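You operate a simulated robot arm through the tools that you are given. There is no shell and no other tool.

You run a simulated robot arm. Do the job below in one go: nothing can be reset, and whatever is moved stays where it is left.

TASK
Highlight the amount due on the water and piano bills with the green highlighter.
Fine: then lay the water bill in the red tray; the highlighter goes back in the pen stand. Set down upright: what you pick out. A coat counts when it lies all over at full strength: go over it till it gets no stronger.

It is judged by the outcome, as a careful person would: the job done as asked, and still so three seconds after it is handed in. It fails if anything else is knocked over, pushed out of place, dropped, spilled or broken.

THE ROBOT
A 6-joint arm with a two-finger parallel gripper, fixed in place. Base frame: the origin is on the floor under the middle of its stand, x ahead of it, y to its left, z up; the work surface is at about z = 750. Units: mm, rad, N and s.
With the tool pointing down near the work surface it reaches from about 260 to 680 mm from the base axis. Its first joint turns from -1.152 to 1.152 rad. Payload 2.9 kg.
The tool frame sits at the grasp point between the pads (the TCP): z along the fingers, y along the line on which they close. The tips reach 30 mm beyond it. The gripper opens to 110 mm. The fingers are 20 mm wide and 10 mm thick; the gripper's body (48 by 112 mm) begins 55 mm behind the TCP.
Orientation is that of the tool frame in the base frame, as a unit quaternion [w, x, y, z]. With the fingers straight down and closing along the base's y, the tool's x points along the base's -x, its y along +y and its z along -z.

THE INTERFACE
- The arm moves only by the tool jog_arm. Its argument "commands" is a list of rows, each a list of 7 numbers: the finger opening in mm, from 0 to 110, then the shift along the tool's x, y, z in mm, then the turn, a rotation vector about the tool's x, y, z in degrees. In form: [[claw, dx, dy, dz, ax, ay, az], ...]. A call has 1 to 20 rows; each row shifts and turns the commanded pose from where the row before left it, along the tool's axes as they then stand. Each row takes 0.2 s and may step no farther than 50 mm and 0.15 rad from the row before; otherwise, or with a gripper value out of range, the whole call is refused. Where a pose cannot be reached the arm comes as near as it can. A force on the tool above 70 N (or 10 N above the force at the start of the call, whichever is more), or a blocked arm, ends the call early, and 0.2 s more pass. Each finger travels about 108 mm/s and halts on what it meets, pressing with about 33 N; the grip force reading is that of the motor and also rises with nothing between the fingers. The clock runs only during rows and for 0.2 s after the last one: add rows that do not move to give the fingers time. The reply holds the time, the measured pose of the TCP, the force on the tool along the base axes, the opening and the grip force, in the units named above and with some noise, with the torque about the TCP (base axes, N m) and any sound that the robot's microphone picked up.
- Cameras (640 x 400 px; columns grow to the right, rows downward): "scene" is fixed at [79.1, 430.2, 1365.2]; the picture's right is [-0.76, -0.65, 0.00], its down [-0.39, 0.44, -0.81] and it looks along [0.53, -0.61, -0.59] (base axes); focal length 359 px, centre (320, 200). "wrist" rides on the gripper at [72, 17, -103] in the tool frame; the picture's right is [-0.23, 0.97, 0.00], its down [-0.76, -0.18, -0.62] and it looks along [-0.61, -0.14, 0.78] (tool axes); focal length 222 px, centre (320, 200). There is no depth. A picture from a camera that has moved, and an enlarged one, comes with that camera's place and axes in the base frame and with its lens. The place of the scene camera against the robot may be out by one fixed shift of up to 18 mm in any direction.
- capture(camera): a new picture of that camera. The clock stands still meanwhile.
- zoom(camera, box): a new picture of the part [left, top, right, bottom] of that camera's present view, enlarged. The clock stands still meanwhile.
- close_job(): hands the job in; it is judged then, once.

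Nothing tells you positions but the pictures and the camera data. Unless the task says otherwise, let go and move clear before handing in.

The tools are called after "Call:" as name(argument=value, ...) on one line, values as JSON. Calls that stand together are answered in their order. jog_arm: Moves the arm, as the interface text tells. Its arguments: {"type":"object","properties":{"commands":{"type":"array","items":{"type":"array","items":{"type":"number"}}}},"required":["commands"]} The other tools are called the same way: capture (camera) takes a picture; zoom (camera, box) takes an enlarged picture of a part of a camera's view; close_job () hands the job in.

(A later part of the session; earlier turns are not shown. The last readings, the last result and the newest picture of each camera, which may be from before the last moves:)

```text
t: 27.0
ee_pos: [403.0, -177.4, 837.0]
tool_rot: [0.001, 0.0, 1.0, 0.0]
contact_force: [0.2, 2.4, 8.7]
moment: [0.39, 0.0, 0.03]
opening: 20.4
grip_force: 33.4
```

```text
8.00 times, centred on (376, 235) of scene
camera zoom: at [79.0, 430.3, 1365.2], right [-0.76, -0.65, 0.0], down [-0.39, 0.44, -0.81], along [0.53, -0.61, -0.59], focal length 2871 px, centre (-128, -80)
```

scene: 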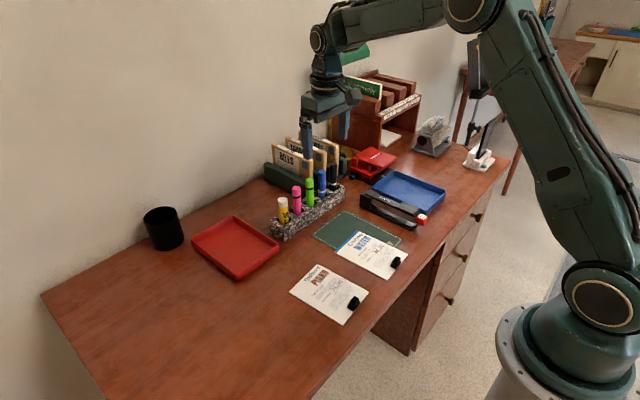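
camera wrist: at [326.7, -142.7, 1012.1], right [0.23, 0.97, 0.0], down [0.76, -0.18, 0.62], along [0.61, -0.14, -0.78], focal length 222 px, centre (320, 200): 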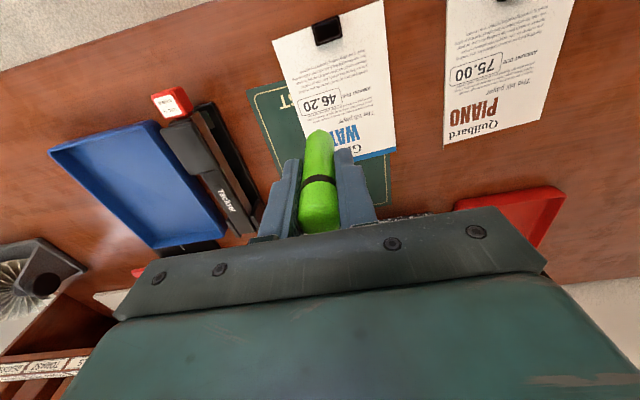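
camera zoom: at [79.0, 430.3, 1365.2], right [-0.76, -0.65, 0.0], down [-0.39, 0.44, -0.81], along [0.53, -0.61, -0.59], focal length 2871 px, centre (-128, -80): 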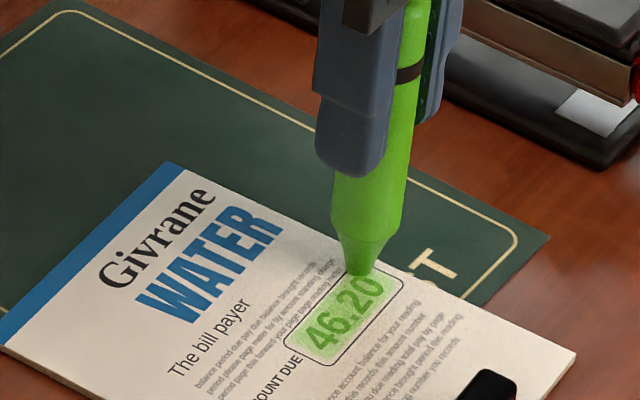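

The coat is building but is still patchy in the middle. I sweep back over the box with closer line spacing.

Call:
jog_arm(commands=[[10, 0.55, 10.49, 0, 0, 0, 0], [10, 0.55, 10.49, 0, 0, 0, 0], [10, 0.55, 10.49, 0, 0, 0, 0], [10, 0.55, 10.49, 0, 0, 0, 0], [10, 2.75, -0.14, 0, 0, 0, 0], [10, -0.55, -10.49, 0, 0, 0, 0], [10, -0.55, -10.49, 0, 0, 0, 0], [10, -0.55, -10.49, 0, 0, 0, 0], [10, -0.55, -10.49, 0, 0, 0, 0], [10, 2.75, -0.14, 0, 0, 0, 0], [10, 0.55, 10.49, 0, 0, 0, 0], [10, 0.55, 10.49, 0, 0, 0, 0], [10, 0.55, 10.49, 0, 0, 0, 0], [10, 0.55, 10.49, 0, 0, 0, 0], [10, 2.75, -0.14, 0, 0, 0, 0], [10, -0.55, -10.49, 0, 0, 0, 0], [10, -0.55, -10.49, 0, 0, 0, 0], [10, -0.55, -10.49, 0, 0, 0, 0], [10, -0.55, -10.49, 0, 0, 0, 0], [10, 2.75, -0.14, 0, 0, 0, 0]])

Call:
zoom(camera="wrist", box=[256, 80, 384, 160])

Call:
zoom(camera="scene", box=[336, 210, 416, 260])

```text
t: 31.2
ee_pos: [390.2, -178.4, 836.0]
tool_rot: [0.0, 0.0, 1.0, 0.0]
contact_force: [-0.3, -0.2, -0.1]
moment: [-0.01, -0.03, 0.01]
opening: 20.4
grip_force: 33.1
```

```text
5.00 times, centred on (320, 120) of wrist
camera zoom: at [317.6, -162.3, 940.2], right [0.23, 0.97, 0.0], down [0.76, -0.18, 0.62], along [0.61, -0.14, -0.78], focal length 1111 px, centre (320, 600)
```

zoom: 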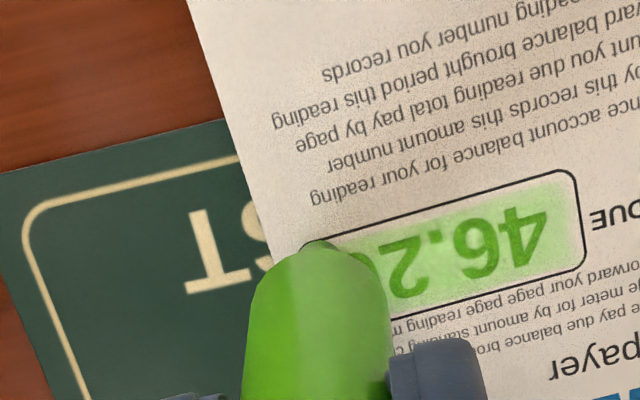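

```text
8.00 times, centred on (376, 235) of scene
camera zoom: at [79.1, 430.2, 1365.2], right [-0.76, -0.65, 0.0], down [-0.39, 0.44, -0.81], along [0.53, -0.61, -0.59], focal length 2871 px, centre (-128, -80)
```

zoom: 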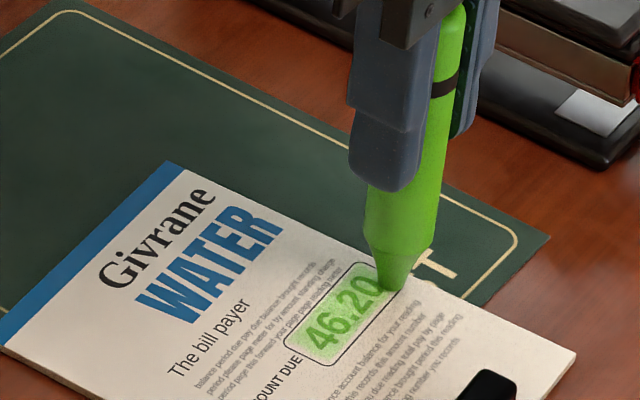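

Call:
jog_arm(commands=[[10, 0, 0, 0.35, 0, 0, 0], [10, 0, 0, 0, 0, 0, 0]])

```text
t: 31.8
ee_pos: [390.8, -178.7, 837.4]
tool_rot: [0.0, 0.0, 1.0, 0.0]
contact_force: [-0.3, 0.2, -0.7]
moment: [0.01, 0.0, 0.02]
opening: 20.5
grip_force: 33.1
```

Call:
jog_arm(commands=[[10, 0, 0, 0.3, 0, 0, 0], [10, 0, 0, 0, 0, 0, 0]])

```text
t: 32.4
ee_pos: [392.2, -178.9, 836.7]
tool_rot: [0.0, 0.0, 1.0, 0.0]
contact_force: [0.4, -1.2, 5.8]
moment: [-0.27, 0.08, 0.0]
opening: 20.6
grip_force: 32.9
```

Call:
jog_arm(commands=[[10, 0.55, 10.49, 0, 0, 0, 0], [10, 0.55, 10.49, 0, 0, 0, 0], [10, 0.55, 10.49, 0, 0, 0, 0], [10, 0.55, 10.49, 0, 0, 0, 0], [10, 0, 0, 0, 0, 0, 0]])

Call:
jog_arm(commands=[[10, -0.55, -10.49, 0, 0, 0, 0], [10, -0.55, -10.49, 0, 0, 0, 0], [10, -0.55, -10.49, 0, 0, 0, 0], [10, -0.55, -10.49, 0, 0, 0, 0], [10, -2.75, 0.14, 0, 0, 0, 0], [10, 0.55, 10.49, 0, 0, 0, 0], [10, 0.55, 10.49, 0, 0, 0, 0], [10, 0.55, 10.49, 0, 0, 0, 0], [10, 0.55, 10.49, 0, 0, 0, 0], [10, 0, 0, 0, 0, 0, 0]])

Call:
zoom(camera="wrist", box=[256, 80, 384, 160])

Call:
zoom(camera="scene", box=[336, 210, 416, 260])

```text
t: 33.6
ee_pos: [389.3, -134.5, 838.2]
tool_rot: [-0.001, 0.001, 1.0, 0.0]
contact_force: [-0.8, -0.1, 0.2]
moment: [-0.01, -0.01, 0.0]
opening: 20.4
grip_force: 32.8
```

```text
t: 35.8
ee_pos: [391.2, -137.1, 836.7]
tool_rot: [0.0, 0.0, 1.0, 0.0]
contact_force: [-0.2, 0.2, 0.7]
moment: [0.04, -0.02, -0.01]
opening: 20.4
grip_force: 32.9
```

```text
5.00 times, centred on (320, 120) of wrist
camera zoom: at [317.9, -120.0, 939.7], right [0.23, 0.97, 0.0], down [0.76, -0.18, 0.62], along [0.61, -0.14, -0.78], focal length 1111 px, centre (320, 600)
```

zoom: 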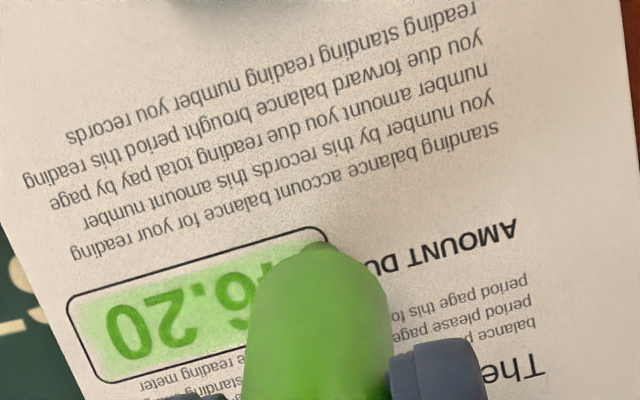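

```text
8.00 times, centred on (376, 235) of scene
camera zoom: at [79.1, 430.2, 1365.2], right [-0.76, -0.65, 0.0], down [-0.39, 0.44, -0.81], along [0.53, -0.61, -0.59], focal length 2871 px, centre (-128, -80)
```

zoom: 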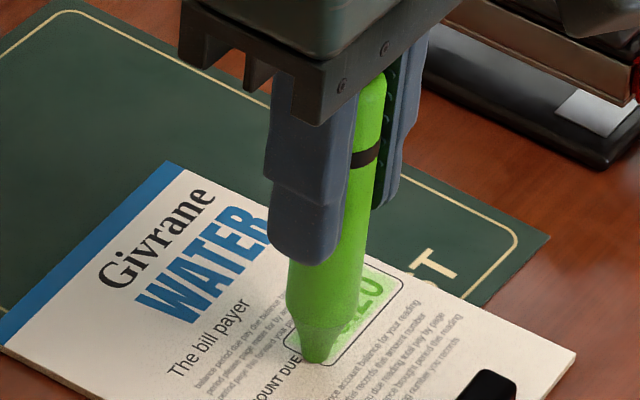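

Call:
jog_arm(commands=[[10, 0, 0, 0.3, 0, 0, 0], [10, 0, 0, 0, 0, 0, 0]])

```text
t: 36.4
ee_pos: [390.8, -137.9, 837.4]
tool_rot: [0.0, 0.0, 1.0, 0.0]
contact_force: [-0.3, -0.5, 0.5]
moment: [0.0, 0.01, -0.01]
opening: 20.3
grip_force: 33.4
```

Call:
jog_arm(commands=[[10, 0, 0, 0.3, 0, 0, 0], [10, 0, 0, 0, 0, 0, 0]])

Call:
zoom(camera="wrist", box=[272, 120, 368, 250])

```text
t: 37.0
ee_pos: [392.3, -137.2, 836.4]
tool_rot: [0.0, 0.0, 1.0, -0.001]
contact_force: [-0.3, 0.8, 0.2]
moment: [0.01, 0.02, 0.0]
opening: 20.5
grip_force: 32.7
```

```text
3.08 times, centred on (320, 185) of wrist
camera zoom: at [318.3, -120.4, 939.3], right [0.23, 0.97, 0.0], down [0.76, -0.18, 0.62], along [0.61, -0.14, -0.78], focal length 684 px, centre (320, 246)
```

zoom: 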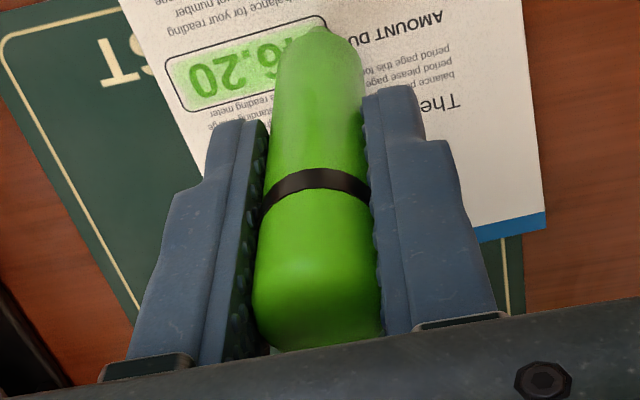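

The pen has crept up about a millimetre in the grip, which explains the lost contact. I lower until it touches again, then keep to light pressure.

Call:
jog_arm(commands=[[10, 0, 0, 0.3, 0, 0, 0], [10, 0, 0, 0, 0, 0, 0]])

```text
t: 37.6
ee_pos: [391.3, -137.3, 836.2]
tool_rot: [-0.001, -0.001, 1.0, 0.0]
contact_force: [-0.4, 0.2, 2.0]
moment: [-0.03, -0.02, 0.02]
opening: 20.2
grip_force: 32.7
```

Call:
jog_arm(commands=[[10, 0, 0, 0.15, 0, 0, 0], [10, -0.55, -10.49, 0, 0, 0, 0], [10, -0.55, -10.49, 0, 0, 0, 0], [10, 0, 0, 0, 0, 0, 0]])

Call:
jog_arm(commands=[[10, -0.55, -10.49, 0, 0, 0, 0], [10, -0.55, -10.49, 0, 0, 0, 0], [10, 0, 0, 0, 0, 0, 0]])

Call:
jog_arm(commands=[[10, -2.75, 0.14, 0, 0, 0, 0], [10, 0.55, 10.49, 0, 0, 0, 0], [10, 0.55, 10.49, 0, 0, 0, 0], [10, 0.55, 10.49, 0, 0, 0, 0], [10, 0.55, 10.49, 0, 0, 0, 0], [10, 0, 0, 0, 0, 0, 0]])

Call:
zoom(camera="wrist", box=[256, 80, 384, 160])

```text
t: 38.6
ee_pos: [392.0, -156.9, 835.4]
tool_rot: [0.0, -0.001, 1.0, 0.0]
contact_force: [0.4, 0.2, 0.0]
moment: [-0.01, -0.03, 0.02]
opening: 20.3
grip_force: 32.7
```

```text
t: 39.4
ee_pos: [394.3, -178.2, 836.1]
tool_rot: [0.0, 0.0, 1.0, 0.0]
contact_force: [-0.4, 0.1, 0.4]
moment: [0.01, 0.04, 0.02]
opening: 20.3
grip_force: 33.0
```

```text
t: 40.8
ee_pos: [394.3, -135.2, 835.4]
tool_rot: [0.001, 0.0, 1.0, 0.001]
contact_force: [0.2, 0.1, 2.9]
moment: [0.18, -0.03, -0.01]
opening: 20.4
grip_force: 32.6
```

```text
5.00 times, centred on (320, 120) of wrist
camera zoom: at [320.5, -118.3, 938.0], right [0.23, 0.97, 0.0], down [0.76, -0.18, 0.62], along [0.61, -0.14, -0.78], focal length 1111 px, centre (320, 600)
```

zoom: 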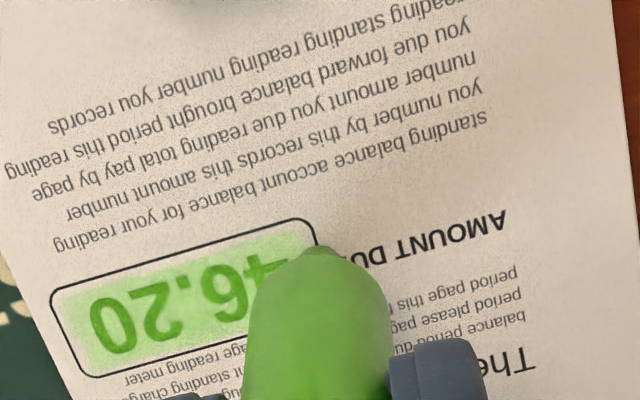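

Call:
zoom(camera="scene", box=[336, 210, 416, 260])

Call:
capture(camera="wrist")

```text
8.00 times, centred on (376, 235) of scene
camera zoom: at [79.1, 430.2, 1365.2], right [-0.76, -0.65, 0.0], down [-0.39, 0.44, -0.81], along [0.53, -0.61, -0.59], focal length 2871 px, centre (-128, -80)
```

zoom: 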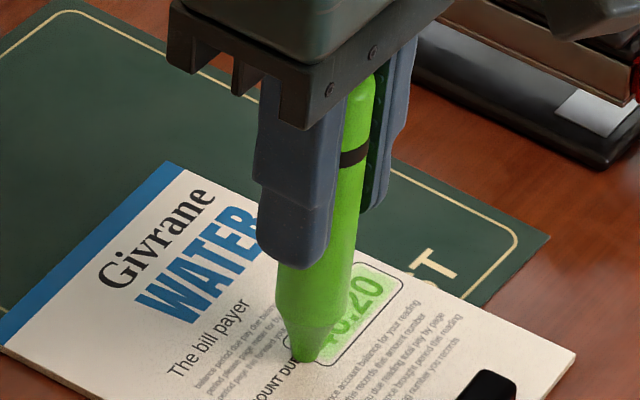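

```text
taken
camera wrist: at [320.5, -118.3, 938.0], right [0.23, 0.97, 0.0], down [0.76, -0.18, 0.62], along [0.61, -0.14, -0.78], focal length 222 px, centre (320, 200)
```

wrist: 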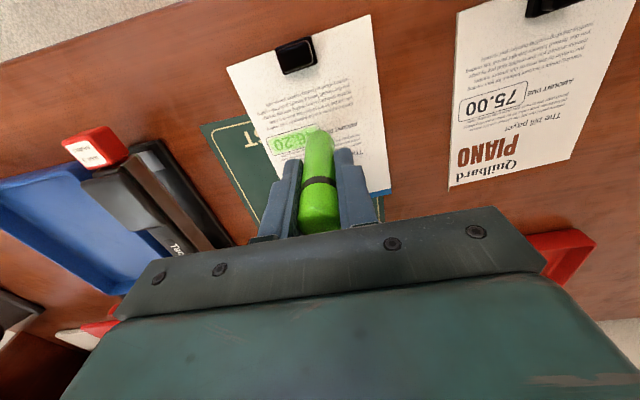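

The bill has not moved; the pen has crept up about 3 mm in the grip, and I'm slightly past the box's end. I pull the sweep in by 2 mm and continue with lighter, checked pressure.

Call:
jog_arm(commands=[[10, -0.1, -2, 0, 0, 0, 0], [10, -0.52, -9.99, 0, 0, 0, 0], [10, -0.52, -9.99, 0, 0, 0, 0], [10, -0.52, -9.99, 0, 0, 0, 0], [10, -0.52, -9.99, 0, 0, 0, 0], [10, 0, 0, 0, 0, 0, 0]])

Call:
zoom(camera="wrist", box=[256, 80, 384, 160])

```text
t: 42.2
ee_pos: [396.6, -180.2, 834.6]
tool_rot: [0.0, 0.0, 1.0, 0.0]
contact_force: [0.1, 0.4, -0.6]
moment: [-0.02, 0.0, 0.0]
opening: 20.5
grip_force: 33.0
```

```text
5.00 times, centred on (320, 120) of wrist
camera zoom: at [322.1, -162.4, 938.3], right [0.23, 0.97, 0.0], down [0.76, -0.18, 0.62], along [0.61, -0.14, -0.78], focal length 1111 px, centre (320, 600)
```

zoom: 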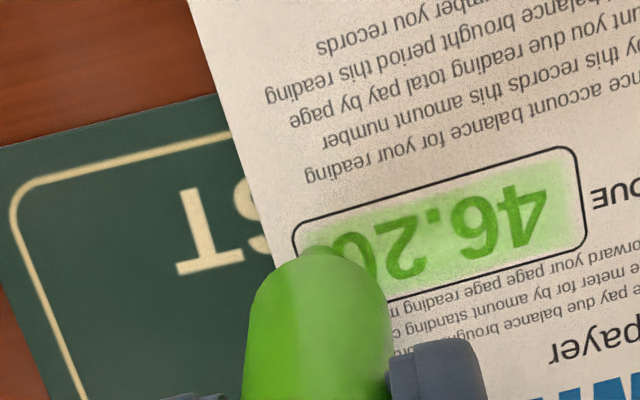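

Call:
jog_arm(commands=[[10, 0, 0, 0.4, 0, 0, 0], [10, 0, 0, 0, 0, 0, 0]])

```text
t: 42.8
ee_pos: [396.8, -179.2, 835.4]
tool_rot: [0.0, 0.0, 1.0, 0.0]
contact_force: [0.4, -0.6, -0.5]
moment: [-0.01, -0.02, -0.03]
opening: 20.3
grip_force: 33.1
```

Call:
jog_arm(commands=[[10, 0, 0, 0.4, 0, 0, 0], [10, 0, 0, 0, 0, 0, 0]])

```text
t: 43.4
ee_pos: [396.2, -178.9, 834.9]
tool_rot: [0.0, 0.0, 1.0, -0.001]
contact_force: [-0.1, 0.0, -0.4]
moment: [0.0, 0.03, 0.0]
opening: 20.4
grip_force: 32.7
```

Call:
jog_arm(commands=[[10, 0, 0, 0.4, 0, 0, 0], [10, 0, 0, 0, 0, 0, 0]])

Call:
zoom(camera="scene", box=[346, 215, 410, 255])

Call:
zoom(camera="wrist", box=[256, 80, 384, 160])

```text
t: 44.0
ee_pos: [396.6, -178.0, 835.7]
tool_rot: [0.0, 0.0, 1.0, 0.0]
contact_force: [0.0, 0.2, 0.6]
moment: [0.02, 0.03, 0.01]
opening: 20.3
grip_force: 33.3
```

```text
10.00 times, centred on (378, 235) of scene
camera zoom: at [79.1, 430.2, 1365.2], right [-0.76, -0.65, 0.0], down [-0.39, 0.44, -0.81], along [0.53, -0.61, -0.59], focal length 3589 px, centre (-260, -150)
```

zoom: 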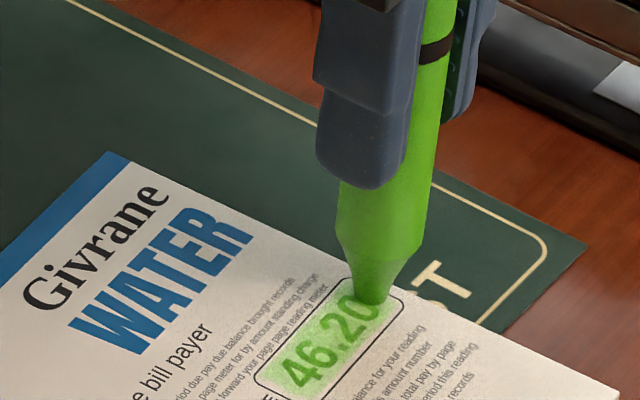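

```text
5.00 times, centred on (320, 120) of wrist
camera zoom: at [322.7, -161.9, 937.6], right [0.23, 0.97, 0.0], down [0.76, -0.18, 0.62], along [0.61, -0.14, -0.78], focal length 1111 px, centre (320, 600)
```

zoom: 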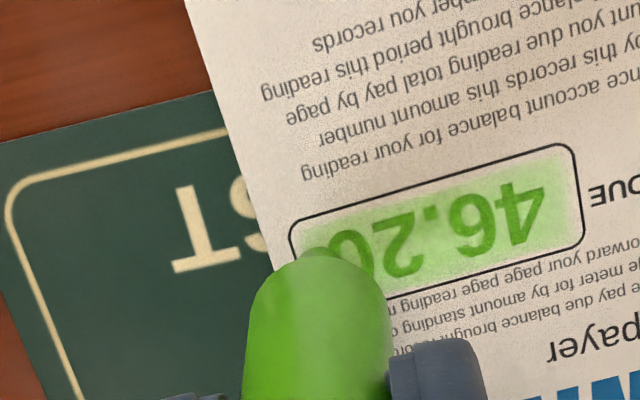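

Call:
jog_arm(commands=[[10, 0, 0, 0.3, 0, 0, 0], [10, 0, 0, 0, 0, 0, 0]])

```text
t: 44.6
ee_pos: [396.0, -178.0, 833.5]
tool_rot: [0.0, 0.0, 1.0, 0.0]
contact_force: [-1.1, -1.0, 1.4]
moment: [-0.01, 0.02, 0.03]
opening: 20.5
grip_force: 33.0
```

Call:
jog_arm(commands=[[10, 0, 0, 0.4, 0, 0, 0], [10, 0, 0, 0, 0, 0, 0]])

Call:
zoom(camera="wrist", box=[272, 110, 368, 250])

```text
t: 45.2
ee_pos: [396.4, -177.9, 834.0]
tool_rot: [0.001, 0.0, 1.0, 0.0]
contact_force: [0.2, 0.5, 0.6]
moment: [-0.04, -0.01, 0.0]
opening: 20.2
grip_force: 32.9
```

```text
2.86 times, centred on (320, 180) of wrist
camera zoom: at [323.0, -161.4, 937.0], right [0.23, 0.97, 0.0], down [0.76, -0.18, 0.62], along [0.61, -0.14, -0.78], focal length 635 px, centre (320, 257)
```

zoom: 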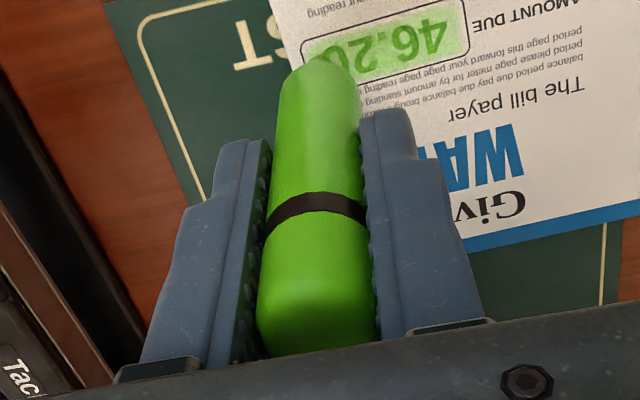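

Call:
jog_arm(commands=[[10, 0, 0, 0.6, 0, 0, 0], [10, 0, 0, 0, 0, 0, 0]])

Call:
zoom(camera="scene", box=[346, 215, 410, 255])

Call:
zoom(camera="wrist", box=[272, 110, 368, 250])

```text
t: 45.8
ee_pos: [396.5, -179.7, 833.7]
tool_rot: [0.0, -0.001, 1.0, -0.001]
contact_force: [-0.2, -0.3, 1.6]
moment: [-0.06, -0.04, 0.03]
opening: 20.3
grip_force: 33.4
```

```text
10.00 times, centred on (378, 235) of scene
camera zoom: at [79.1, 430.2, 1365.2], right [-0.76, -0.65, 0.0], down [-0.39, 0.44, -0.81], along [0.53, -0.61, -0.59], focal length 3589 px, centre (-260, -150)
```

zoom: 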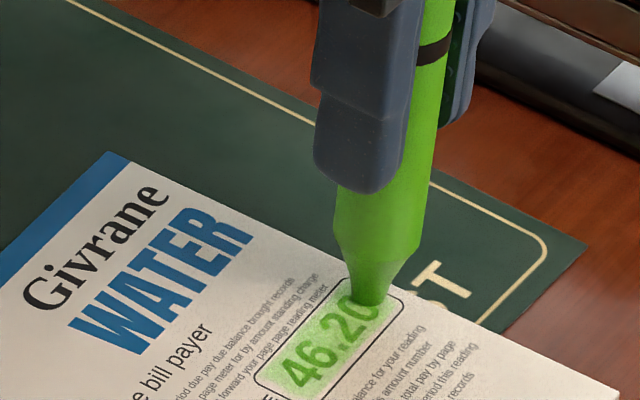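

```text
2.86 times, centred on (320, 180) of wrist
camera zoom: at [322.9, -161.2, 936.5], right [0.23, 0.97, 0.0], down [0.76, -0.18, 0.62], along [0.61, -0.14, -0.78], focal length 635 px, centre (320, 257)
```

zoom: 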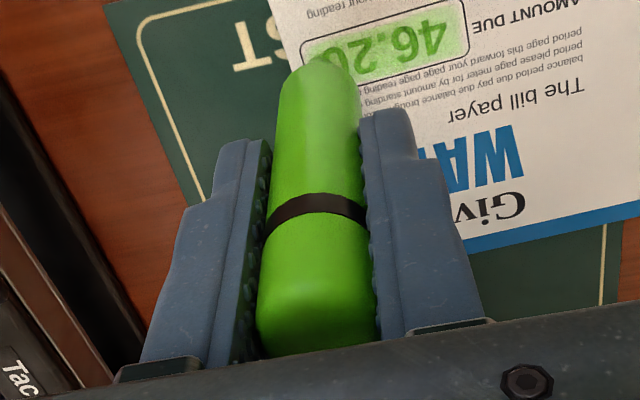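

Call:
jog_arm(commands=[[10, 0.52, 9.99, 0, 0, 0, 0], [10, 0.52, 9.99, 0, 0, 0, 0], [10, 0.52, 9.99, 0, 0, 0, 0], [10, 0.52, 9.99, 0, 0, 0, 0], [10, 0, 0, 0, 0, 0, 0]])

Call:
zoom(camera="wrist", box=[256, 80, 384, 160])

```text
t: 47.0
ee_pos: [394.0, -138.5, 833.8]
tool_rot: [0.0, 0.0, 1.0, 0.0]
contact_force: [0.2, 0.6, -0.2]
moment: [0.0, 0.04, 0.0]
opening: 20.3
grip_force: 33.0
```

```text
5.00 times, centred on (320, 120) of wrist
camera zoom: at [320.8, -121.6, 936.9], right [0.23, 0.97, 0.0], down [0.76, -0.18, 0.62], along [0.61, -0.14, -0.78], focal length 1111 px, centre (320, 600)
```

zoom: 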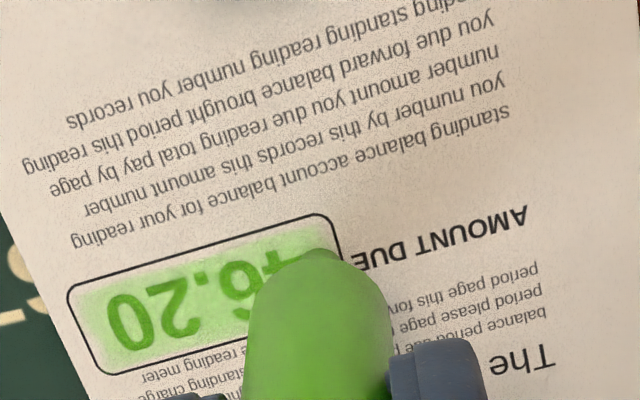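

Call:
jog_arm(commands=[[10, 0, 0, 0.8, 0, 0, 0]])

Call:
jog_arm(commands=[[10, 0, 0, 0.5, 0, 0, 0]])

```text
t: 47.4
ee_pos: [395.1, -137.9, 833.8]
tool_rot: [0.001, -0.001, 1.0, 0.0]
contact_force: [0.1, 1.7, 7.1]
moment: [0.34, 0.05, -0.03]
opening: 20.1
grip_force: 33.3
```

```text
t: 47.8
ee_pos: [394.3, -138.4, 833.4]
tool_rot: [0.001, 0.0, 1.0, 0.001]
contact_force: [-1.5, 1.5, 16.0]
moment: [0.37, 0.11, -0.01]
opening: 20.5
grip_force: 32.7
```

Call:
jog_arm(commands=[[10, -0.26, -5, -0.2, 0, 0, 0], [10, -0.26, -5, 0, 0, 0, 0]])

Call:
jog_arm(commands=[[10, -0.26, -5, 0, 0, 0, 0], [10, -0.26, -5, 0, 0, 0, 0]])

Call:
jog_arm(commands=[[10, -0.26, -5, 0, 0, 0, 0], [10, -0.26, -5, 0, 0, 0, 0]])

Call:
jog_arm(commands=[[10, -0.26, -5, 0, 0, 0, 0], [10, -0.26, -5, 0, 0, 0, 0]])

Call:
zoom(camera="wrist", box=[256, 80, 384, 160])

```text
t: 48.4
ee_pos: [395.5, -149.1, 832.5]
tool_rot: [0.001, -0.001, 1.0, 0.001]
contact_force: [0.2, 5.6, 14.7]
moment: [0.52, 0.01, 0.04]
opening: 20.4
grip_force: 33.2
```

```text
t: 49.0
ee_pos: [395.4, -159.8, 833.3]
tool_rot: [0.0, 0.0, 1.0, -0.001]
contact_force: [1.1, 2.1, 10.3]
moment: [-0.06, 0.0, -0.01]
opening: 20.5
grip_force: 32.7
```

```text
t: 49.6
ee_pos: [397.0, -169.7, 832.2]
tool_rot: [0.0, 0.0, 1.0, 0.0]
contact_force: [0.6, 0.0, 1.1]
moment: [0.02, 0.01, -0.01]
opening: 20.3
grip_force: 32.6
```

```text
t: 50.2
ee_pos: [396.7, -180.0, 831.4]
tool_rot: [0.0, 0.0, 1.0, 0.0]
contact_force: [0.2, 0.4, 0.6]
moment: [0.05, 0.05, -0.02]
opening: 20.1
grip_force: 33.5
```

```text
5.00 times, centred on (320, 120) of wrist
camera zoom: at [323.8, -162.6, 934.8], right [0.23, 0.97, 0.0], down [0.76, -0.18, 0.62], along [0.61, -0.14, -0.78], focal length 1111 px, centre (320, 600)
```

zoom: 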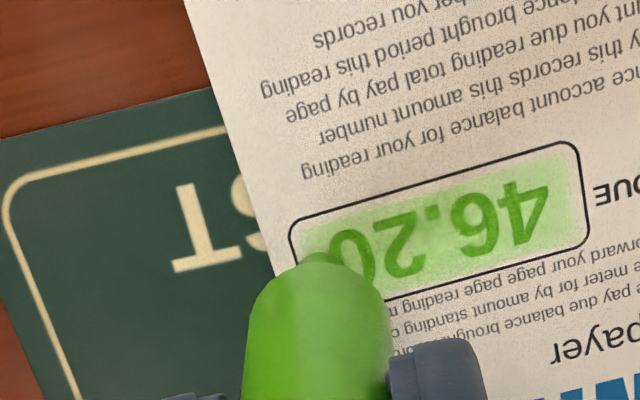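

Call:
jog_arm(commands=[[10, 0, 0, -10, 0, 0, 0], [10, -10, 0, -20, 0, 0, 0], [10, -35, 0, -5, 0, 0, 0], [10, 0, 22, 0, 0, 0, 0], [10, 0, 0, 0, 0, 0, 0]])

Call:
zoom(camera="wrist", box=[272, 50, 368, 110])

Call:
zoom(camera="scene", box=[352, 235, 400, 265])

Call:
capture(camera="wrist")

```text
t: 51.4
ee_pos: [440.6, -156.5, 865.0]
tool_rot: [0.0, 0.0, 1.0, 0.0]
contact_force: [-0.3, 0.5, 0.4]
moment: [0.03, -0.04, -0.02]
opening: 20.3
grip_force: 33.0
```

```text
6.67 times, centred on (320, 80) of wrist
camera zoom: at [368.0, -139.1, 968.7], right [0.23, 0.97, 0.0], down [0.76, -0.18, 0.62], along [0.61, -0.14, -0.78], focal length 1481 px, centre (320, 1000)
```

zoom: 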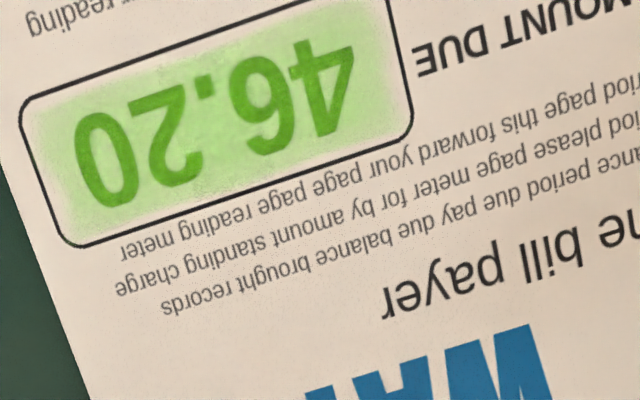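

```text
13.33 times, centred on (376, 250) of scene
camera zoom: at [79.1, 430.2, 1365.2], right [-0.76, -0.65, 0.0], down [-0.39, 0.44, -0.81], along [0.53, -0.61, -0.59], focal length 4785 px, centre (-427, -467)
```

zoom: 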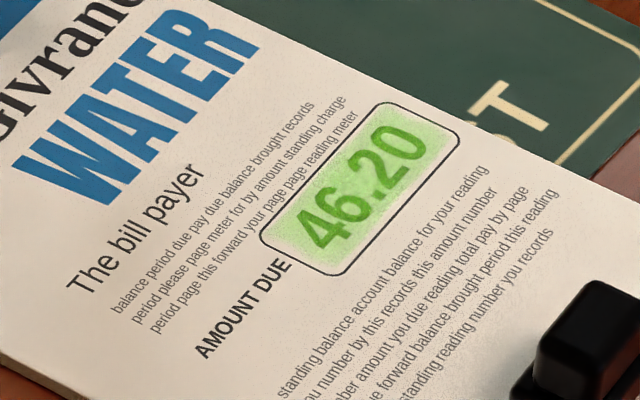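

```text
taken
camera wrist: at [368.0, -139.1, 968.7], right [0.23, 0.97, 0.0], down [0.76, -0.18, 0.62], along [0.61, -0.14, -0.78], focal length 222 px, centre (320, 200)
```

wrist: 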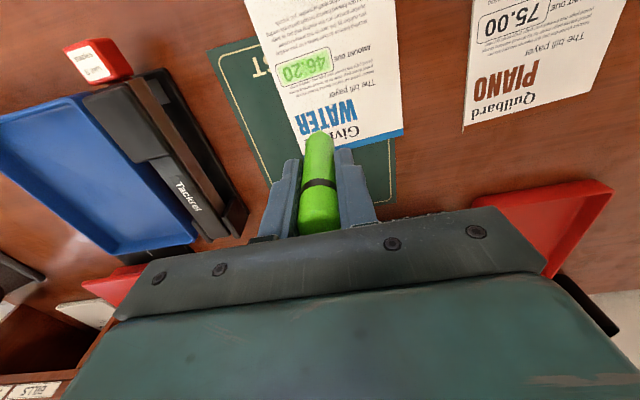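

The coat is close to even, with a paler area near the "4" and edges. I'll go back down at that end and sweep the entire box again with light pressure.

Call:
jog_arm(commands=[[10, 26, 8.87, 8, 0, 0, 0], [10, 26.06, 8.87, 10, 0, 0, 0], [10, 0, 0, 14, 0, 0, 0], [10, 0, 0, 2, 0, 0, 0], [10, 0, 0, 0, 0, 0, 0]])

Call:
jog_arm(commands=[[10, 0, 0, 0.5, 0, 0, 0], [10, 0, 0, 0, 0, 0, 0]])

```text
t: 52.6
ee_pos: [389.0, -140.2, 832.7]
tool_rot: [0.0, 0.0, 1.0, 0.0]
contact_force: [-1.4, -0.3, 4.5]
moment: [-0.29, 0.04, 0.02]
opening: 20.4
grip_force: 32.7
```

```text
t: 53.2
ee_pos: [388.9, -139.7, 833.1]
tool_rot: [0.001, 0.001, 1.0, 0.0]
contact_force: [-1.6, -2.0, 9.6]
moment: [-0.26, 0.1, 0.04]
opening: 20.5
grip_force: 33.3
```

Call:
jog_arm(commands=[[10, -0.533, -10.24, 0, 0, 0, 0], [10, -0.533, -10.24, 0, 0, 0, 0], [10, -0.533, -10.24, 0, 0, 0, 0], [10, -0.533, -10.24, 0, 0, 0, 0], [10, -2.4, 0.125, 0.15, 0, 0, 0], [10, 0.533, 10.24, 0, 0, 0, 0], [10, 0.533, 10.24, 0, 0, 0, 0], [10, 0.533, 10.24, 0, 0, 0, 0], [10, 0.533, 10.24, 0, 0, 0, 0], [10, -2.4, 0.125, 0.15, 0, 0, 0]])

Call:
jog_arm(commands=[[10, -0.533, -10.24, 0, 0, 0, 0], [10, -0.533, -10.24, 0, 0, 0, 0], [10, -0.533, -10.24, 0, 0, 0, 0], [10, -0.533, -10.24, 0, 0, 0, 0], [10, -2.4, 0.125, 0.15, 0, 0, 0], [10, 0.533, 10.24, 0, 0, 0, 0], [10, 0.533, 10.24, 0, 0, 0, 0], [10, 0.533, 10.24, 0, 0, 0, 0], [10, 0.533, 10.24, 0, 0, 0, 0], [10, -2.4, 0.125, 0.15, 0, 0, 0]])

Call:
jog_arm(commands=[[10, -0.533, -10.24, 0, 0, 0, 0], [10, -0.533, -10.24, 0, 0, 0, 0], [10, -0.533, -10.24, 0, 0, 0, 0], [10, -0.533, -10.24, 0, 0, 0, 0], [10, -2.0, 0.105, 0.15, 0, 0, 0], [10, 0.533, 10.24, 0, 0, 0, 0], [10, 0.533, 10.24, 0, 0, 0, 0], [10, 0.533, 10.24, 0, 0, 0, 0], [10, 0.533, 10.24, 0, 0, 0, 0], [10, 0, 0, 0, 0, 0, 0]])

Call:
zoom(camera="wrist", box=[256, 80, 384, 160])

Call:
zoom(camera="scene", box=[352, 235, 400, 265])

```text
t: 55.4
ee_pos: [394.4, -138.2, 833.2]
tool_rot: [0.0, 0.0, 1.0, 0.0]
contact_force: [0.6, 0.3, -0.6]
moment: [0.06, 0.02, -0.01]
opening: 20.2
grip_force: 33.4
```

```text
t: 57.6
ee_pos: [399.6, -138.7, 832.7]
tool_rot: [0.0, -0.001, 1.0, -0.001]
contact_force: [0.2, 0.7, -0.1]
moment: [-0.01, -0.02, 0.0]
opening: 19.7
grip_force: 32.9
```

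```text
t: 59.8
ee_pos: [401.5, -139.0, 833.0]
tool_rot: [0.002, -0.001, 1.0, 0.0]
contact_force: [0.1, -6.2, 19.1]
moment: [-0.47, -0.01, 0.0]
opening: 20.1
grip_force: 32.7
```

```text
5.00 times, centred on (320, 120) of wrist
camera zoom: at [328.2, -121.7, 934.7], right [0.23, 0.97, 0.0], down [0.76, -0.18, 0.63], along [0.61, -0.14, -0.78], focal length 1111 px, centre (320, 600)
```

zoom: 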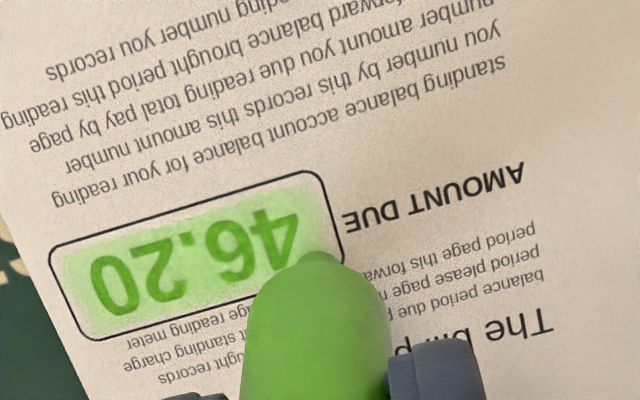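

```text
13.33 times, centred on (376, 250) of scene
camera zoom: at [78.9, 430.1, 1365.2], right [-0.76, -0.65, 0.0], down [-0.38, 0.44, -0.81], along [0.53, -0.61, -0.59], focal length 4785 px, centre (-427, -467)
```

zoom: 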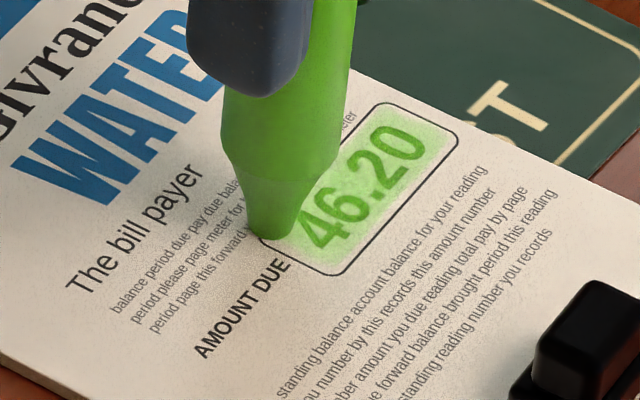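

Call:
jog_arm(commands=[[10, 0, 0, -0.3, 0, 0, 0], [10, -0.533, -10.24, 0, 0, 0, 0], [10, -0.533, -10.24, 0, 0, 0, 0], [10, -0.533, -10.24, 0, 0, 0, 0], [10, -0.533, -10.24, 0, 0, 0, 0], [10, 0, 0, 0, 0, 0, 0]])

Call:
jog_arm(commands=[[10, 2.0, -0.105, 0.2, 0, 0, 0], [10, 0.533, 10.24, 0, 0, 0, 0], [10, 0.533, 10.24, 0, 0, 0, 0], [10, 0.533, 10.24, 0, 0, 0, 0], [10, 0.533, 10.24, 0, 0, 0, 0], [10, 2.4, -0.125, 0.1, 0, 0, 0], [10, -0.533, -10.24, 0, 0, 0, 0], [10, -0.533, -10.24, 0, 0, 0, 0], [10, -0.533, -10.24, 0, 0, 0, 0], [10, -0.533, -10.24, 0, 0, 0, 0], [10, 0, 0, 0, 0, 0, 0]])

Call:
jog_arm(commands=[[10, 2.4, -0.125, 0.2, 0, 0, 0], [10, 0.533, 10.24, 0, 0, 0, 0], [10, 0.533, 10.24, 0, 0, 0, 0], [10, 0.533, 10.24, 0, 0, 0, 0], [10, 0.533, 10.24, 0, 0, 0, 0], [10, 2.4, -0.125, 0.2, 0, 0, 0], [10, -0.533, -10.24, 0, 0, 0, 0], [10, -0.533, -10.24, 0, 0, 0, 0], [10, -0.533, -10.24, 0, 0, 0, 0], [10, -0.533, -10.24, 0, 0, 0, 0], [10, 0, 0, 0, 0, 0, 0]])

```text
t: 61.2
ee_pos: [403.3, -178.7, 831.8]
tool_rot: [0.0, 0.001, 1.0, 0.0]
contact_force: [-1.1, 2.5, 8.7]
moment: [0.17, 0.05, -0.03]
opening: 20.2
grip_force: 32.7
```

```text
t: 63.6
ee_pos: [399.2, -180.1, 831.3]
tool_rot: [-0.001, 0.001, 1.0, -0.001]
contact_force: [-0.3, 0.0, 0.9]
moment: [0.01, 0.05, -0.01]
opening: 19.8
grip_force: 33.0
```

```text
t: 66.0
ee_pos: [394.0, -178.6, 832.2]
tool_rot: [0.001, -0.001, 1.0, 0.0]
contact_force: [-0.2, 6.1, 22.7]
moment: [0.52, 0.05, -0.01]
opening: 20.0
grip_force: 33.1
```

Call:
jog_arm(commands=[[10, 2.4, -0.125, -0.4, 0, 0, 0], [10, 0.533, 10.24, 0, 0, 0, 0], [10, 0.533, 10.24, 0, 0, 0, 0], [10, 0.533, 10.24, 0, 0, 0, 0], [10, 0.533, 10.24, 0, 0, 0, 0], [10, 0, 0, 0, 0, 0, 0]])

Call:
jog_arm(commands=[[10, -0.533, -10.24, 0, 0, 0, 0], [10, -0.533, -10.24, 0, 0, 0, 0], [10, 0, 0, -10, 0, 0, 0], [10, -10, 0, -20, 0, 0, 0], [10, -40, 0, -5, 0, 0, 0], [10, 0, 0, 0, 0, 0, 0]])

Call:
zoom(camera="wrist", box=[272, 50, 368, 110])

Call:
zoom(camera="scene", box=[352, 235, 400, 265])

```text
t: 67.4
ee_pos: [390.2, -138.7, 832.8]
tool_rot: [-0.001, -0.001, 1.0, 0.0]
contact_force: [0.0, -2.5, 9.2]
moment: [-0.32, 0.02, -0.02]
opening: 19.9
grip_force: 33.2
```

```text
t: 68.8
ee_pos: [441.5, -158.4, 867.5]
tool_rot: [0.0, 0.0, 1.0, 0.0]
contact_force: [0.5, -0.8, -0.3]
moment: [0.01, 0.04, 0.01]
opening: 19.8
grip_force: 33.5
```

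```text
6.67 times, centred on (320, 80) of wrist
camera zoom: at [367.8, -141.6, 971.9], right [0.23, 0.97, 0.0], down [0.76, -0.18, 0.62], along [0.61, -0.14, -0.78], focal length 1481 px, centre (320, 1000)
```

zoom: 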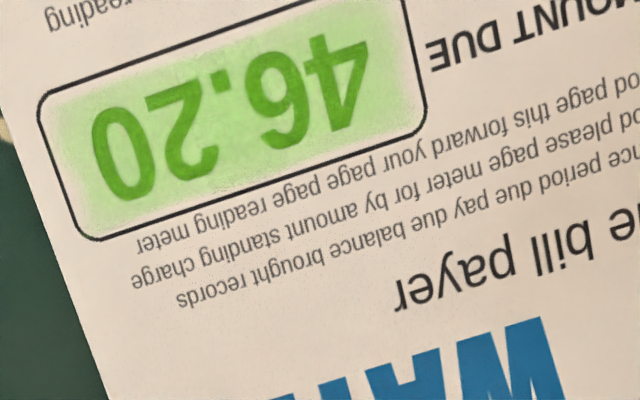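

```text
13.33 times, centred on (376, 250) of scene
camera zoom: at [79.1, 430.2, 1365.2], right [-0.76, -0.65, 0.0], down [-0.39, 0.44, -0.81], along [0.53, -0.61, -0.59], focal length 4785 px, centre (-427, -467)
```

zoom: 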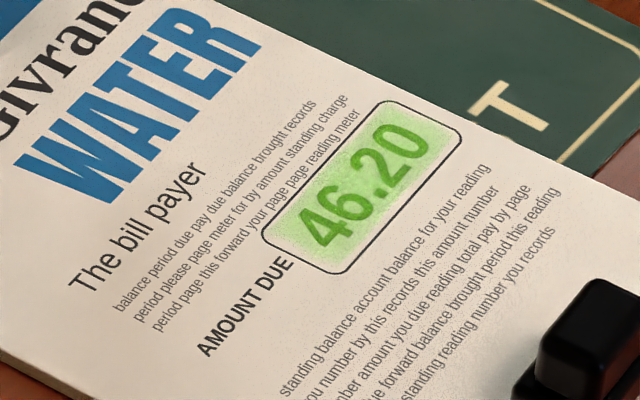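

Call:
zoom(camera="wrist", box=[274, 48, 338, 88])

Call:
zoom(camera="scene", box=[369, 240, 389, 257])

```text
10.00 times, centred on (306, 68) of wrist
camera zoom: at [367.8, -141.6, 971.9], right [0.23, 0.97, 0.0], down [0.76, -0.18, 0.62], along [0.61, -0.14, -0.78], focal length 2221 px, centre (460, 1520)
```

zoom: 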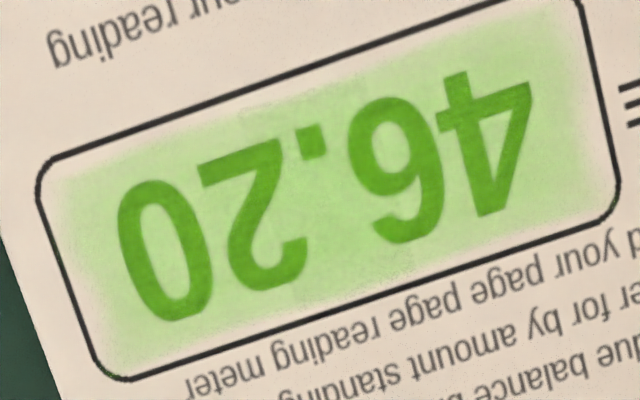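

```text
16.00 times, centred on (379, 248) of scene
camera zoom: at [79.1, 430.2, 1365.2], right [-0.76, -0.65, 0.0], down [-0.39, 0.44, -0.81], along [0.53, -0.61, -0.59], focal length 5742 px, centre (-624, -576)
```

zoom: 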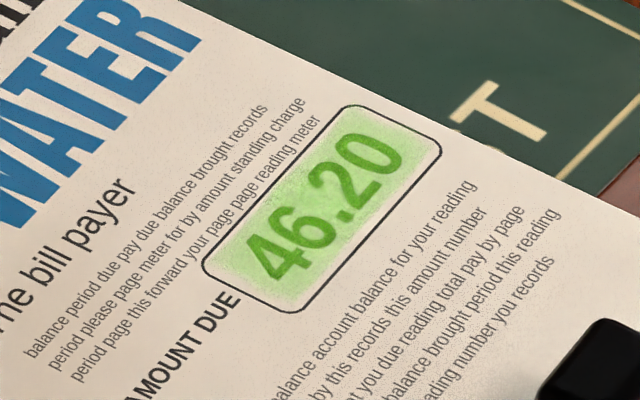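

The coat looks nearly uniform, with slightly thinner margins at the box edges. I'll do one more complete pass that reaches closer to the border on all sides, then compare strength.

Call:
jog_arm(commands=[[10, 26, 10.8, 8, 0, 0, 0], [10, 26.24, 10.91, 10, 0, 0, 0], [10, 0, 0, 14, 0, 0, 0], [10, 0, 0, 2.5, 0, 0, 0], [10, 0, 0, 0, 0, 0, 0]])

Call:
zoom(camera="wrist", box=[256, 80, 384, 160])

```text
t: 70.0
ee_pos: [387.9, -138.3, 833.1]
tool_rot: [-0.001, 0.0, 1.0, 0.001]
contact_force: [-0.3, -0.3, 0.4]
moment: [0.0, 0.02, -0.01]
opening: 19.8
grip_force: 32.9
```

```text
5.00 times, centred on (320, 120) of wrist
camera zoom: at [314.6, -120.9, 936.2], right [0.23, 0.97, 0.0], down [0.76, -0.18, 0.62], along [0.61, -0.14, -0.78], focal length 1111 px, centre (320, 600)
```

zoom: 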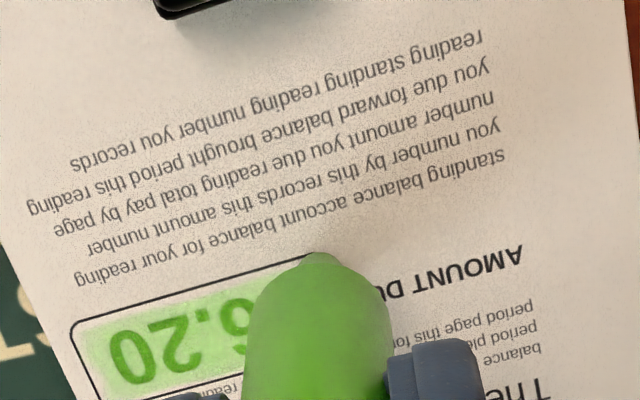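

Call:
jog_arm(commands=[[10, 0, 0, 0.5, 0, 0, 0], [10, 0, 0, 0.2, 0, 0, 0]])

Call:
jog_arm(commands=[[10, -0.572, -10.985, 0, 0, 0, 0], [10, -0.572, -10.985, 0, 0, 0, 0], [10, -0.572, -10.985, 0, 0, 0, 0], [10, -0.572, -10.985, 0, 0, 0, 0], [10, 0, 0, 0, 0, 0, 0]])

Call:
zoom(camera="wrist", box=[256, 80, 384, 160])

```text
t: 70.6
ee_pos: [388.9, -137.4, 832.5]
tool_rot: [0.0, 0.0, 1.0, 0.0]
contact_force: [-0.4, -0.6, 1.1]
moment: [-0.03, 0.08, 0.01]
opening: 20.1
grip_force: 33.4
```

```text
t: 71.8
ee_pos: [389.7, -181.0, 832.7]
tool_rot: [0.001, 0.0, 1.0, 0.0]
contact_force: [0.2, -0.1, 0.3]
moment: [0.01, -0.02, 0.02]
opening: 19.9
grip_force: 33.1
```

```text
5.00 times, centred on (320, 120) of wrist
camera zoom: at [317.0, -164.8, 935.2], right [0.23, 0.97, 0.0], down [0.76, -0.18, 0.62], along [0.61, -0.14, -0.78], focal length 1111 px, centre (320, 600)
```

zoom: 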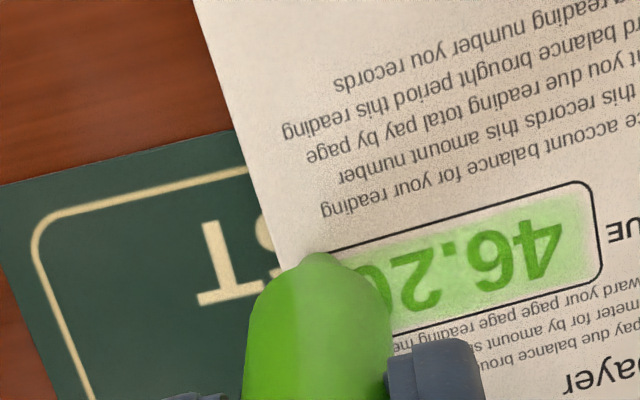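

Call:
jog_arm(commands=[[10, 0, 0, 0.4, 0, 0, 0], [10, 0, 0, 0.3, 0, 0, 0]])

```text
t: 72.4
ee_pos: [391.5, -181.9, 831.5]
tool_rot: [0.0, 0.0, 1.0, 0.0]
contact_force: [-0.1, -0.6, 2.0]
moment: [0.04, -0.03, 0.02]
opening: 19.9
grip_force: 33.0
```

Call:
jog_arm(commands=[[10, 0.572, 10.985, 0.2, 0, 0, 0], [10, 0.572, 10.985, 0, 0, 0, 0], [10, 0.572, 10.985, 0, 0, 0, 0], [10, 0.572, 10.985, 0, 0, 0, 0]])

Call:
jog_arm(commands=[[10, -2.33, 0.12, 0.15, 0, 0, 0], [10, -0.572, -10.985, 0, 0, 0, 0], [10, -0.572, -10.985, 0, 0, 0, 0], [10, -0.572, -10.985, 0, 0, 0, 0], [10, -0.572, -10.985, 0, 0, 0, 0]])

Call:
jog_arm(commands=[[10, -2.33, 0.12, 0.15, 0, 0, 0], [10, 0.572, 10.985, 0, 0, 0, 0], [10, 0.572, 10.985, 0, 0, 0, 0], [10, 0.572, 10.985, 0, 0, 0, 0], [10, 0.572, 10.985, 0, 0, 0, 0]])

Call:
jog_arm(commands=[[10, -2.33, 0.12, 0.15, 0, 0, 0], [10, -0.572, -10.985, 0, 0, 0, 0], [10, -0.572, -10.985, 0, 0, 0, 0], [10, -0.572, -10.985, 0, 0, 0, 0], [10, -0.572, -10.985, 0, 0, 0, 0]])

Call:
zoom(camera="wrist", box=[256, 80, 384, 160])

```text
t: 73.4
ee_pos: [388.3, -137.8, 832.3]
tool_rot: [0.001, 0.002, 1.0, -0.001]
contact_force: [0.8, -6.6, 16.1]
moment: [-0.4, 0.01, -0.04]
opening: 20.0
grip_force: 32.8
```

```text
t: 74.6
ee_pos: [393.4, -180.6, 830.9]
tool_rot: [-0.001, 0.0, 1.0, 0.0]
contact_force: [0.2, 5.8, 22.8]
moment: [0.59, 0.02, 0.01]
opening: 20.1
grip_force: 32.2
```

```text
t: 75.8
ee_pos: [392.7, -136.2, 832.4]
tool_rot: [0.001, -0.001, 1.0, 0.0]
contact_force: [0.0, -4.1, 12.4]
moment: [-0.34, -0.03, -0.01]
opening: 20.0
grip_force: 33.3
```

```text
t: 77.0
ee_pos: [395.6, -181.2, 831.0]
tool_rot: [0.0, -0.001, 1.0, 0.0]
contact_force: [0.4, 2.9, 4.8]
moment: [0.16, -0.02, 0.0]
opening: 20.2
grip_force: 33.0
```

```text
5.00 times, centred on (320, 120) of wrist
camera zoom: at [322.9, -164.9, 934.2], right [0.23, 0.97, 0.0], down [0.76, -0.18, 0.62], along [0.61, -0.14, -0.78], focal length 1111 px, centre (320, 600)
```

zoom: 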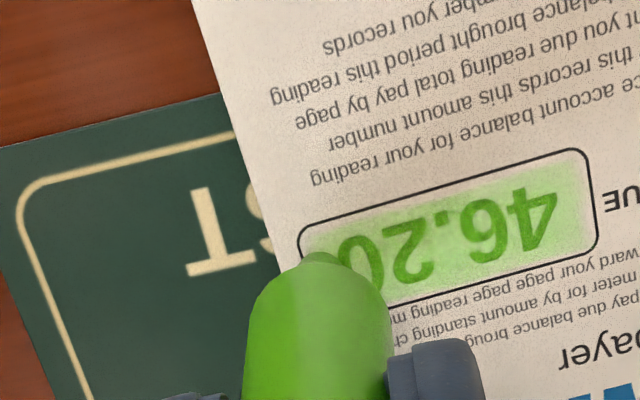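

Call:
jog_arm(commands=[[10, 0, 0, 0.15, 0, 0, 0], [10, 0.572, 10.985, 0, 0, 0, 0], [10, 0.572, 10.985, 0, 0, 0, 0], [10, 0.572, 10.985, 0, 0, 0, 0], [10, 0.572, 10.985, 0, 0, 0, 0]])

Call:
jog_arm(commands=[[10, -2.33, 0.12, 0.1, 0, 0, 0], [10, -0.572, -10.985, 0, 0, 0, 0], [10, -0.572, -10.985, 0, 0, 0, 0], [10, -0.572, -10.985, 0, 0, 0, 0], [10, -0.572, -10.985, 0, 0, 0, 0]])

Call:
jog_arm(commands=[[10, -2.33, 0.12, 0.1, 0, 0, 0], [10, 0.572, 10.985, 0, 0, 0, 0], [10, 0.572, 10.985, 0, 0, 0, 0], [10, 0.572, 10.985, 0, 0, 0, 0], [10, 0.572, 10.985, 0, 0, 0, 0]])

Call:
jog_arm(commands=[[10, -2.33, 0.12, 0.1, 0, 0, 0], [10, -0.572, -10.985, 0, 0, 0, 0], [10, -0.572, -10.985, 0, 0, 0, 0], [10, -0.572, -10.985, 0, 0, 0, 0], [10, -0.572, -10.985, 0, 0, 0, 0]])

Call:
zoom(camera="wrist", box=[256, 80, 384, 160])

```text
t: 78.2
ee_pos: [394.7, -137.8, 832.3]
tool_rot: [-0.001, 0.0, 1.0, 0.0]
contact_force: [0.5, -1.0, 1.2]
moment: [-0.03, -0.01, -0.04]
opening: 20.0
grip_force: 33.2
```

```text
t: 79.4
ee_pos: [400.9, -182.3, 831.6]
tool_rot: [0.0, -0.001, 1.0, 0.0]
contact_force: [0.7, 4.4, 15.1]
moment: [0.39, -0.06, 0.01]
opening: 20.0
grip_force: 32.8
```

```text
t: 80.6
ee_pos: [399.0, -136.1, 831.6]
tool_rot: [-0.001, 0.0, 1.0, -0.001]
contact_force: [0.8, -4.9, 11.4]
moment: [-0.31, -0.06, -0.01]
opening: 19.7
grip_force: 33.1
```

```text
t: 81.8
ee_pos: [404.1, -181.1, 830.3]
tool_rot: [0.001, -0.001, 1.0, 0.0]
contact_force: [1.3, 8.5, 24.8]
moment: [0.67, -0.04, 0.02]
opening: 20.0
grip_force: 33.1
```

```text
5.00 times, centred on (320, 120) of wrist
camera zoom: at [330.9, -163.6, 933.2], right [0.23, 0.97, 0.0], down [0.76, -0.18, 0.62], along [0.61, -0.14, -0.78], focal length 1111 px, centre (320, 600)
```

zoom: 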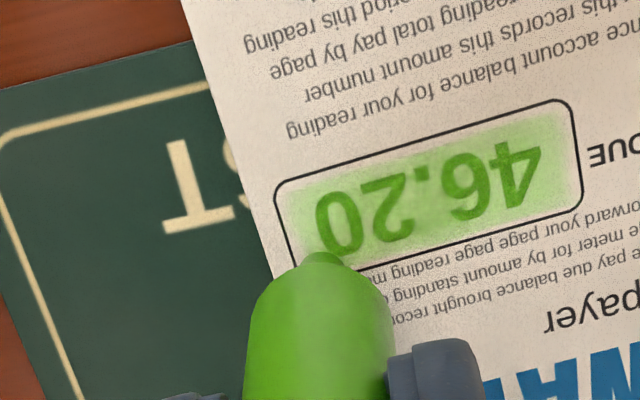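

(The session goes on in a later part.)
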